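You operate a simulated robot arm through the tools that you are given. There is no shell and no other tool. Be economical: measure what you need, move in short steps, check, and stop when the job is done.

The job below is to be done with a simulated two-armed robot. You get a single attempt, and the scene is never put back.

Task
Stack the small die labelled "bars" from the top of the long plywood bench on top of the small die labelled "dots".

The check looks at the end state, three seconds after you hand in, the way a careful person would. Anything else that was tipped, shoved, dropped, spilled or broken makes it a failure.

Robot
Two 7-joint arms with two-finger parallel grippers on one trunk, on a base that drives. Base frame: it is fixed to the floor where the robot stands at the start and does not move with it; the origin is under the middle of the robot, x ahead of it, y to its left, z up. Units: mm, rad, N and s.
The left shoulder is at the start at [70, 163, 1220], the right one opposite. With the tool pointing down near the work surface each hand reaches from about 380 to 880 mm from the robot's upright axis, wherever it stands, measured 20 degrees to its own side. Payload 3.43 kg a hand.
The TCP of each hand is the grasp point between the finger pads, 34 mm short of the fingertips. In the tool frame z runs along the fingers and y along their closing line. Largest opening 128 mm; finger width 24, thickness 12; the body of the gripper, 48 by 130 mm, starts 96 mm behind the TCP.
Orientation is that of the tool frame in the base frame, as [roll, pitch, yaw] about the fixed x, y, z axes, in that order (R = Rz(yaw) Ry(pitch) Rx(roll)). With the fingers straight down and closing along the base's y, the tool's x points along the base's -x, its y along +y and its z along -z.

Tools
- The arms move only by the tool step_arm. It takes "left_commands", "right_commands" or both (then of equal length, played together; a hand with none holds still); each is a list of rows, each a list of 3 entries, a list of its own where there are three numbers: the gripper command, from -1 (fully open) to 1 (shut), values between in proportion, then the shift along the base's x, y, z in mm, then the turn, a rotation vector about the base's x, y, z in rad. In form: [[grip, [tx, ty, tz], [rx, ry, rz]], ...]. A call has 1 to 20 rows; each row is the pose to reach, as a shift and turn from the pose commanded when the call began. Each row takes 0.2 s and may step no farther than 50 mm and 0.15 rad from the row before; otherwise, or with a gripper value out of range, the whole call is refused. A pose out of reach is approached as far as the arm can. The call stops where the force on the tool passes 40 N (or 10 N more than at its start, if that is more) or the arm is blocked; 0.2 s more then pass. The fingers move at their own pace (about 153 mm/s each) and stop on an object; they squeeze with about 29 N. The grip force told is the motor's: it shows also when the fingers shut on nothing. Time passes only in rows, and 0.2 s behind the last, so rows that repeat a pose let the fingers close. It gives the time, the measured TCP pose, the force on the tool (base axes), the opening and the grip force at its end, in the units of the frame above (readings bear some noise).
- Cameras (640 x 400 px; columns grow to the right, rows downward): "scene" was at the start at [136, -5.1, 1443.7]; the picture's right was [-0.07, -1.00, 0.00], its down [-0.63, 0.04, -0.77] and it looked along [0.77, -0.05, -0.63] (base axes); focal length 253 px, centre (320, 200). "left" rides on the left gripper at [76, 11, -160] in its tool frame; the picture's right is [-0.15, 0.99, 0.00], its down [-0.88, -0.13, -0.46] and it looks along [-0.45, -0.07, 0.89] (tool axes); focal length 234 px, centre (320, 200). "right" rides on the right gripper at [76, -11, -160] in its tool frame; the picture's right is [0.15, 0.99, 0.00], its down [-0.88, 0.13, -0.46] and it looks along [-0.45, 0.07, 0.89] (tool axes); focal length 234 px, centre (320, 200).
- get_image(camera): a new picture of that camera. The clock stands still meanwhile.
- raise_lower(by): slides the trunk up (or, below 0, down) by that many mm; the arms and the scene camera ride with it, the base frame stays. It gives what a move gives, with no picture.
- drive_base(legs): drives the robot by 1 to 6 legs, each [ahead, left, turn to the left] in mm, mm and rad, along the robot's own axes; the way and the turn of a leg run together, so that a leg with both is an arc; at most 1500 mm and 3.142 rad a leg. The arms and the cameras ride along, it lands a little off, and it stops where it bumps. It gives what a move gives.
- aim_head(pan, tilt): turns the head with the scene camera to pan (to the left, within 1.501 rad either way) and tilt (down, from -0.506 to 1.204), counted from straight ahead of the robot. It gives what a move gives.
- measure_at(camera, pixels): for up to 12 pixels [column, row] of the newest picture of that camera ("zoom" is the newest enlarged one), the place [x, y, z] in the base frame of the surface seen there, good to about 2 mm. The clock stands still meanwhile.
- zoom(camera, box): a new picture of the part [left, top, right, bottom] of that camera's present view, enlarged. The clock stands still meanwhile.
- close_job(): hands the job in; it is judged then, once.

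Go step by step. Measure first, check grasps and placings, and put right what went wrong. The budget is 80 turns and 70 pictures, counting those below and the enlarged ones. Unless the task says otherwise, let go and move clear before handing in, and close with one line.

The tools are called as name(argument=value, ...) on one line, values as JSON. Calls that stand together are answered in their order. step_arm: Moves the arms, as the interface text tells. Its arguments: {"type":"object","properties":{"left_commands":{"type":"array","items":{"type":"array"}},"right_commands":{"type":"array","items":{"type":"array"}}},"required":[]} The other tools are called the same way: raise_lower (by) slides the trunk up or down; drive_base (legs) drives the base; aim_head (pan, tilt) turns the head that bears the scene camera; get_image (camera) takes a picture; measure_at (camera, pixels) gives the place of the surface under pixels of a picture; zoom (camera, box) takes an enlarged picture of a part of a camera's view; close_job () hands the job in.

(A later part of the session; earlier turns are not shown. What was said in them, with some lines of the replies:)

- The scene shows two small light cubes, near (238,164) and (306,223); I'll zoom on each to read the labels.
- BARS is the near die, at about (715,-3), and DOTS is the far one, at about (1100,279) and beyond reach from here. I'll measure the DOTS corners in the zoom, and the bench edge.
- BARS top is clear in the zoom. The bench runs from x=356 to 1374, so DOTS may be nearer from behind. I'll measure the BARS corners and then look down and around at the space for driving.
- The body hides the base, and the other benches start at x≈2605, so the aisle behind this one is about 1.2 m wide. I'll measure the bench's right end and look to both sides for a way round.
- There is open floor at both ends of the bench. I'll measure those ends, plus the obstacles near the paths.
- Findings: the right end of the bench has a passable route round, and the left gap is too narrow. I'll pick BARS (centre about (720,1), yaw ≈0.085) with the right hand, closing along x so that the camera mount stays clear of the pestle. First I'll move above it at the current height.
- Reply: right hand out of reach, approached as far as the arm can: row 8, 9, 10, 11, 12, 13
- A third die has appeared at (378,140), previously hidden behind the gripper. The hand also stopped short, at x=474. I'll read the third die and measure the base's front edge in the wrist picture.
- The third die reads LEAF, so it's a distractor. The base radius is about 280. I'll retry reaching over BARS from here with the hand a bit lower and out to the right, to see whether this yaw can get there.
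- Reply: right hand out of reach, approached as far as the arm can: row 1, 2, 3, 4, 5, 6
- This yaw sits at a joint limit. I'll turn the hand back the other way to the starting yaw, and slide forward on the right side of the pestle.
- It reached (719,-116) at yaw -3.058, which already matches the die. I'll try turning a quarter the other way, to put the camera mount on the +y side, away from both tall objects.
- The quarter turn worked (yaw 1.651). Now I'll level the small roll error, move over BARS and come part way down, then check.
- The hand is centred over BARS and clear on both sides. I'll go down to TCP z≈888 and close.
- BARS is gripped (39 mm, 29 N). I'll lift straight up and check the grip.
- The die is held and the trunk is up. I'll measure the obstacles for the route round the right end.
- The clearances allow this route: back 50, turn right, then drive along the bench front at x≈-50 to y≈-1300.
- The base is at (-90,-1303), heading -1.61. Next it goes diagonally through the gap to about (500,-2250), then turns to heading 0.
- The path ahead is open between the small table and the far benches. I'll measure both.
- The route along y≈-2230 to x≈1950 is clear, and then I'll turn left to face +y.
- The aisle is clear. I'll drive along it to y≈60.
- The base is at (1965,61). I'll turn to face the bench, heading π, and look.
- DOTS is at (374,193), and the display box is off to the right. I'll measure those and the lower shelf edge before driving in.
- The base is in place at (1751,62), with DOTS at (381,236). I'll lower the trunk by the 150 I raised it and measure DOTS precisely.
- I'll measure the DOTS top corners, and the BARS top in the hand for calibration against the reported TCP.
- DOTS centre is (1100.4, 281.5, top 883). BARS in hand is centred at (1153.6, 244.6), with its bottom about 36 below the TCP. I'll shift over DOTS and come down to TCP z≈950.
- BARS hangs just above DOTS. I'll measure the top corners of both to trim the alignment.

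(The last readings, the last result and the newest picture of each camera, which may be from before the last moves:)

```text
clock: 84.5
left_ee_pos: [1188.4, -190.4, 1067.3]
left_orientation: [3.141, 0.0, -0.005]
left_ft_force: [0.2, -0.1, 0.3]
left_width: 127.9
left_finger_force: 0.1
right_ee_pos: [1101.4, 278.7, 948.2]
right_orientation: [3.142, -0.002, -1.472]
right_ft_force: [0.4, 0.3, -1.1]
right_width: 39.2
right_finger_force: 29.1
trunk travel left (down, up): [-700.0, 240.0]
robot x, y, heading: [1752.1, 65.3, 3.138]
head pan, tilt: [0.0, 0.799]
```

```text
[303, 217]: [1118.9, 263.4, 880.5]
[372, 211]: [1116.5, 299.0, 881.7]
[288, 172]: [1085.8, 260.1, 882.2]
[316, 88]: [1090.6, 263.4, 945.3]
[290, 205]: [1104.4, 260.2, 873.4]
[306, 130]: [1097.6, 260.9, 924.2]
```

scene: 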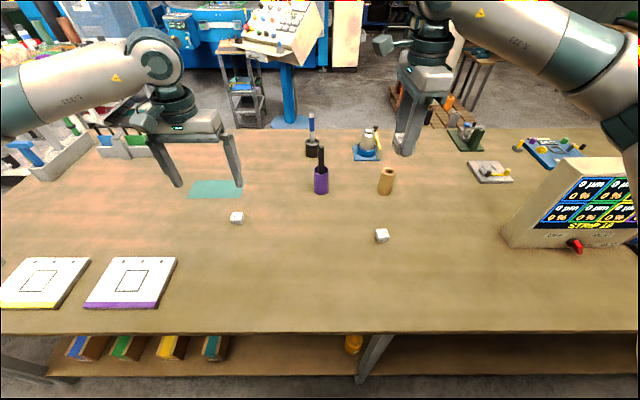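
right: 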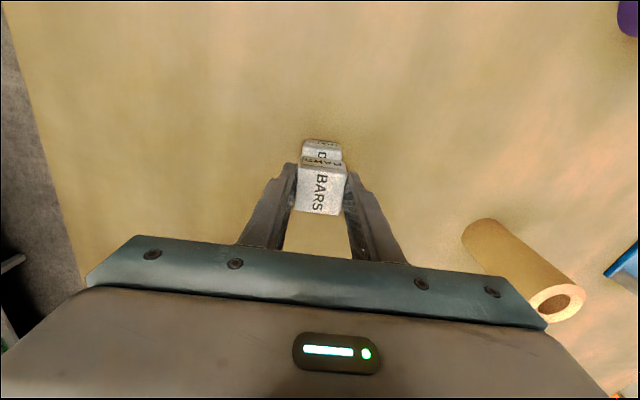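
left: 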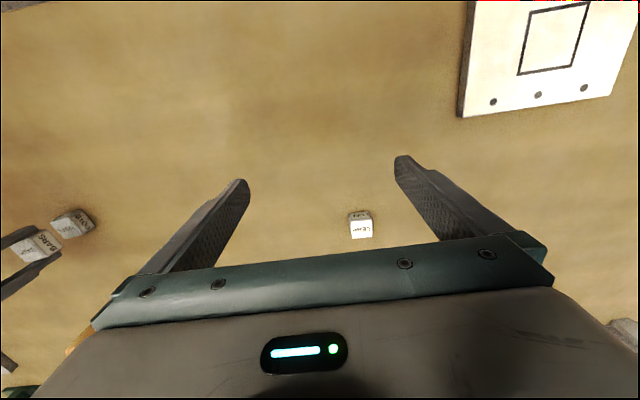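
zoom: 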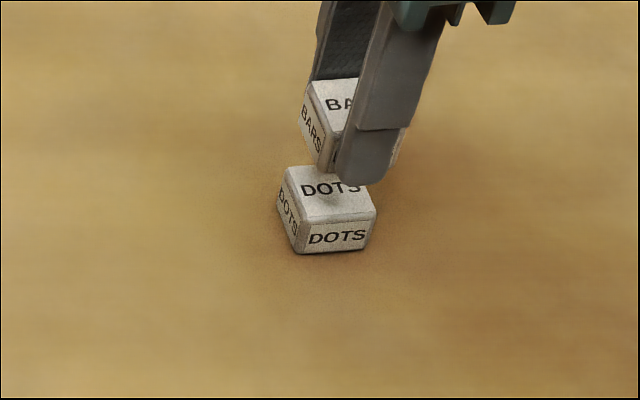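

BARS is centred at (1099.5,280.3) and DOTS at (1100.4,281.5), so I'll trim +1,+1. I'll lower gently to contact with the grip still shut.

step_arm(right_commands=[[1, [1, 1, -8], [0, 0, 0]], [1, [1, 1, -16], [0, 0, 0]], [1, [1, 1, -22], [0, 0, 0]], [1, [1, 1, -25], [0, 0, 0]], [1, [1, 1, -26.5], [0, 0, 0]], [1, [1, 1, -27.5], [0, 0, 0]], [1, [1, 1, -27.5], [0, 0, 0]]])

zoom(camera="scene", box=[350, 170, 430, 240])

zoom(camera="left", box=[0, 180, 120, 280])

```text
clock: 86.1
left_ee_pos: [1189.5, -189.9, 1067.3]
left_orientation: [-3.14, -0.001, -0.004]
left_ft_force: [0.9, 0.1, -0.5]
left_width: 127.9
left_finger_force: 0.0
right_ee_pos: [1103.1, 279.3, 923.5]
right_orientation: [-3.141, -0.002, -1.471]
right_ft_force: [-0.7, 0.6, -1.3]
right_width: 39.4
right_finger_force: 28.8
trunk travel left (down, up): [-700.0, 240.0]
robot x, y, heading: [1751.1, 60.0, 3.139]
head pan, tilt: [0.0, 0.799]
```

```text
5.71 times, centred on (390, 205) of scene
```

zoom: 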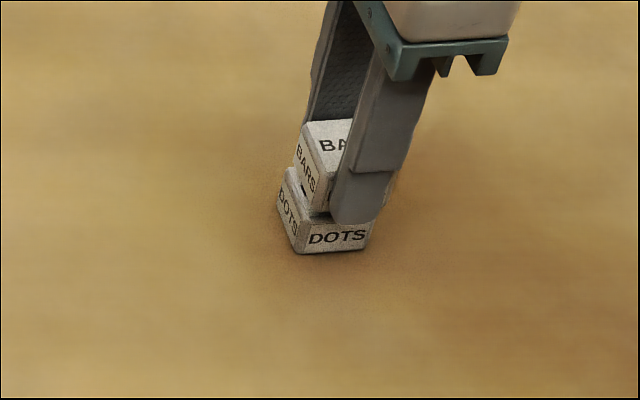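

```text
4.00 times, centred on (60, 230) of left
```

zoom: 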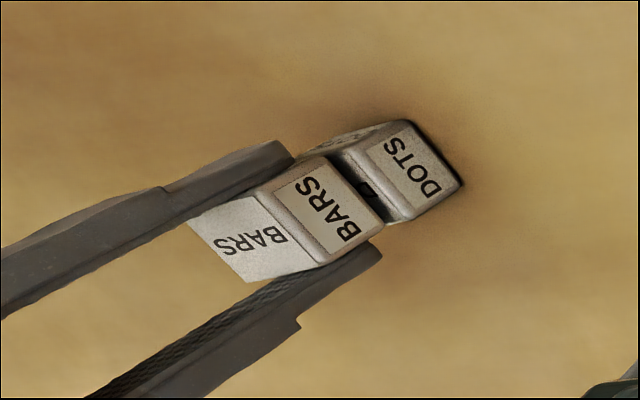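

There is still a small gap and no contact force. I'll lower in 1 mm steps until contact shows.

step_arm(right_commands=[[1, [0, 0.5, -1], [0, 0, 0]], [1, [0, 0.5, -2], [0, 0, 0]], [1, [0, 0.5, -3], [0, 0, 0]], [1, [0, 0.5, -3], [0, 0, 0]]])

zoom(camera="left", box=[0, 180, 120, 280])

```text
clock: 87.1
left_ee_pos: [1190.2, -191.8, 1068.4]
left_orientation: [3.141, 0.0, -0.003]
left_ft_force: [-0.2, 0.4, -0.9]
left_width: 128.2
left_finger_force: 0.0
right_ee_pos: [1103.1, 280.8, 920.5]
right_orientation: [3.14, -0.001, -1.471]
right_ft_force: [0.1, -1.1, -1.5]
right_width: 39.4
right_finger_force: 28.9
trunk travel left (down, up): [-700.0, 240.0]
robot x, y, heading: [1755.9, 61.7, 3.136]
head pan, tilt: [0.0, 0.799]
```

```text
4.00 times, centred on (60, 230) of left
```

zoom: 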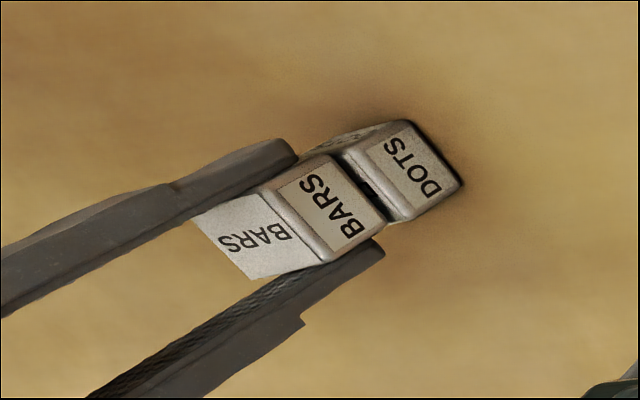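

The edges line up and a thin gap remains, with still no force. I'll continue down in 1 mm steps.

step_arm(right_commands=[[1, [0, 0, -1], [0, 0, 0]], [1, [0, 0, -2], [0, 0, 0]], [1, [0, 0, -2], [0, 0, 0]]])

zoom(camera="left", box=[20, 190, 110, 270])

```text
clock: 87.9
left_ee_pos: [1188.8, -190.5, 1065.7]
left_orientation: [3.141, 0.0, -0.003]
left_ft_force: [0.7, 0.2, -0.1]
left_width: 128.1
left_finger_force: 0.0
right_ee_pos: [1102.7, 279.8, 917.5]
right_orientation: [3.14, -0.002, -1.471]
right_ft_force: [-0.7, 0.2, -1.4]
right_width: 39.4
right_finger_force: 29.0
trunk travel left (down, up): [-700.0, 240.0]
robot x, y, heading: [1752.8, 64.4, 3.143]
head pan, tilt: [0.0, 0.799]
```

```text
5.00 times, centred on (65, 230) of left
```

zoom: 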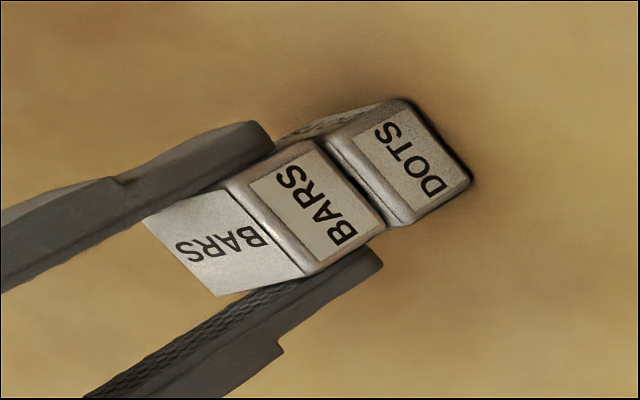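

The gap looks closed or nearly so, with no load yet. I'll go another 1–2 mm to feel contact.

step_arm(right_commands=[[1, [0, 0, -0.6], [0, 0, 0]], [1, [0, 0, -1.2], [0, 0, 0]], [1, [0, 0, -1.2], [0, 0, 0]]])

zoom(camera="left", box=[20, 190, 110, 270])

```text
clock: 88.7
left_ee_pos: [1188.3, -190.2, 1066.8]
left_orientation: [3.141, -0.001, -0.003]
left_ft_force: [-0.2, 0.4, 0.0]
left_width: 128.0
left_finger_force: 0.0
right_ee_pos: [1102.1, 280.9, 915.8]
right_orientation: [3.142, -0.002, -1.471]
right_ft_force: [0.1, -0.3, -1.9]
right_width: 39.6
right_finger_force: 29.3
trunk travel left (down, up): [-700.0, 240.0]
robot x, y, heading: [1751.8, 60.1, 3.138]
head pan, tilt: [0.0, 0.799]
```

```text
5.00 times, centred on (65, 230) of left
```

zoom: 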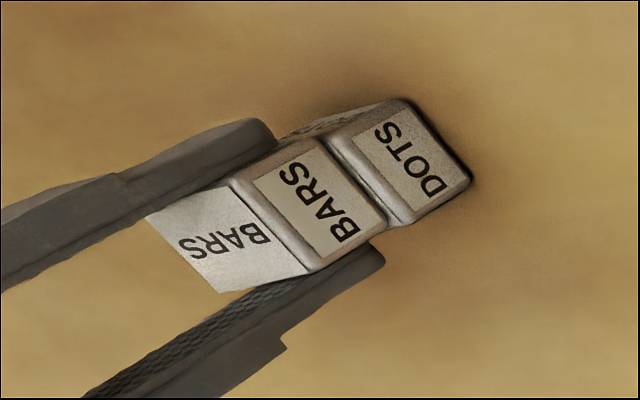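

There's still no clear contact force. I'll measure the BARS top and the seam directly.

measure_at(camera="zoom", pixels=[[270, 215], [230, 250], [200, 215], [322, 230], [295, 170], [425, 165], [385, 215], [318, 145], [355, 135], [378, 225]])

get_image(camera="right")

measure_at(camera="right", pixels=[[303, 168], [343, 172], [300, 208], [338, 211], [320, 190]])

```text
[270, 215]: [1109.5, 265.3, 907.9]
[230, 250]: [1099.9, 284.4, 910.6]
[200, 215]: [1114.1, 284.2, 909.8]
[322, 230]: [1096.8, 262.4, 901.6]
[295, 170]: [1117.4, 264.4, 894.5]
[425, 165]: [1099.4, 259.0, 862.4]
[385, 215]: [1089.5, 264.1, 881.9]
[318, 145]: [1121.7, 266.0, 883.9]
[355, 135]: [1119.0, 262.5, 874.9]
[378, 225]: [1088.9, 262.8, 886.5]
```

```text
35 pictures are left
```

right: 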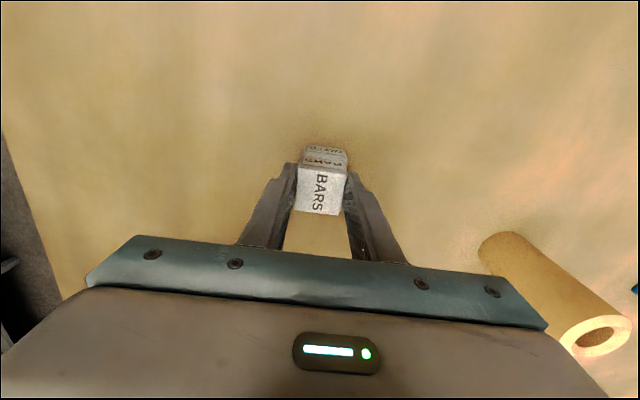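

```text
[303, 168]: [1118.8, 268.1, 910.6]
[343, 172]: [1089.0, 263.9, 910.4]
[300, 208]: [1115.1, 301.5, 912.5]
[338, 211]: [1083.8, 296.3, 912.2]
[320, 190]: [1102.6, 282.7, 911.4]
```

BARS is at (1101.7,282.4) with its top at 911, so it's seated on DOTS, about 1 mm off centre. I'll release and lift away straight up.

step_arm(right_commands=[[0.3, [0, 0, 0], [0, 0, 0]], [0.0, [0, 0, 0], [0, 0, 0]], [-0.25, [0, 0, 0], [0, 0, 0]], [-0.25, [0, 0, 0], [0, 0, 0]], [-0.25, [0, 0, 30], [0, 0, 0]], [-0.25, [0, 0, 70], [0, 0, 0]], [-0.25, [0, 0, 110], [0, 0, 0]], [-0.25, [0, 0, 150], [0, 0, 0]], [-0.25, [0, 0, 190], [0, 0, 0]], [-0.25, [0, 0, 190], [0, 0, 0]]])

zoom(camera="scene", box=[350, 170, 430, 240])

get_image(camera="scene")

zoom(camera="left", box=[20, 190, 110, 270])

```text
clock: 90.9
left_ee_pos: [1189.6, -190.3, 1067.5]
left_orientation: [3.141, -0.001, -0.003]
left_ft_force: [0.0, -0.6, -0.5]
left_width: 127.9
left_finger_force: 0.0
right_ee_pos: [1102.8, 280.1, 1105.6]
right_orientation: [-3.142, -0.001, -1.472]
right_ft_force: [0.4, 0.6, 0.1]
right_width: 79.9
right_finger_force: 0.1
trunk travel left (down, up): [-700.0, 240.0]
robot x, y, heading: [1755.0, 66.4, 3.14]
head pan, tilt: [0.0, 0.799]
```

```text
5.71 times, centred on (390, 205) of scene
```

zoom: 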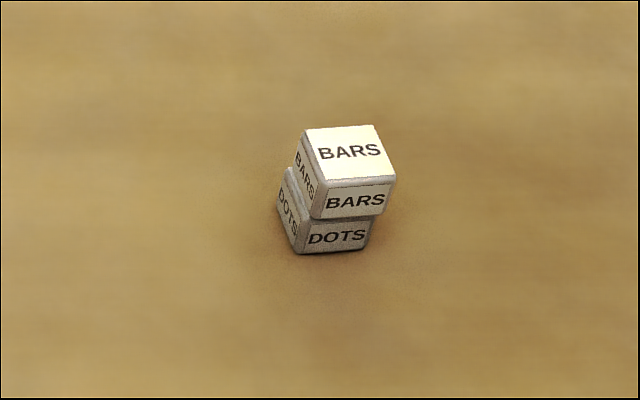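

```text
33 pictures are left
```

scene: 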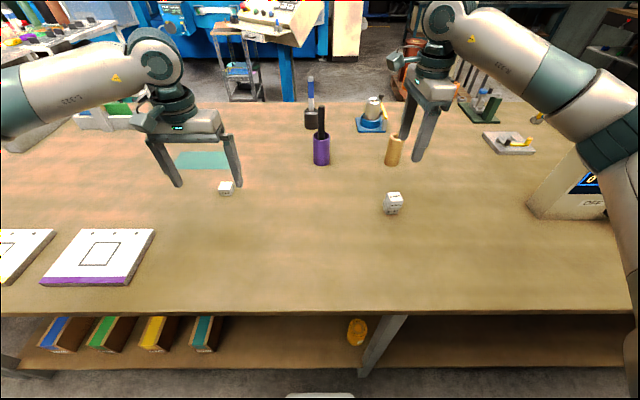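

```text
5.00 times, centred on (65, 230) of left
```

zoom: 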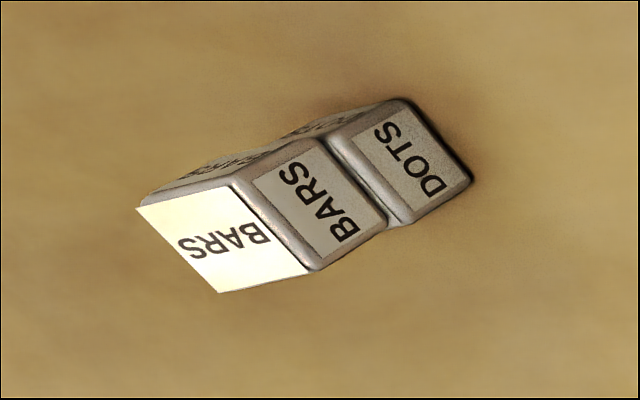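

BARS sits squarely on DOTS in both zooms, the hand is open and about 190 mm above, and everything else is undisturbed, so I'm handing in.

close_job()

```text
The job is handed in.
```

The "bars" die is stacked on the "dots" die, the gripper is open and clear above it, and I saw nothing else disturbed; the job is handed in.
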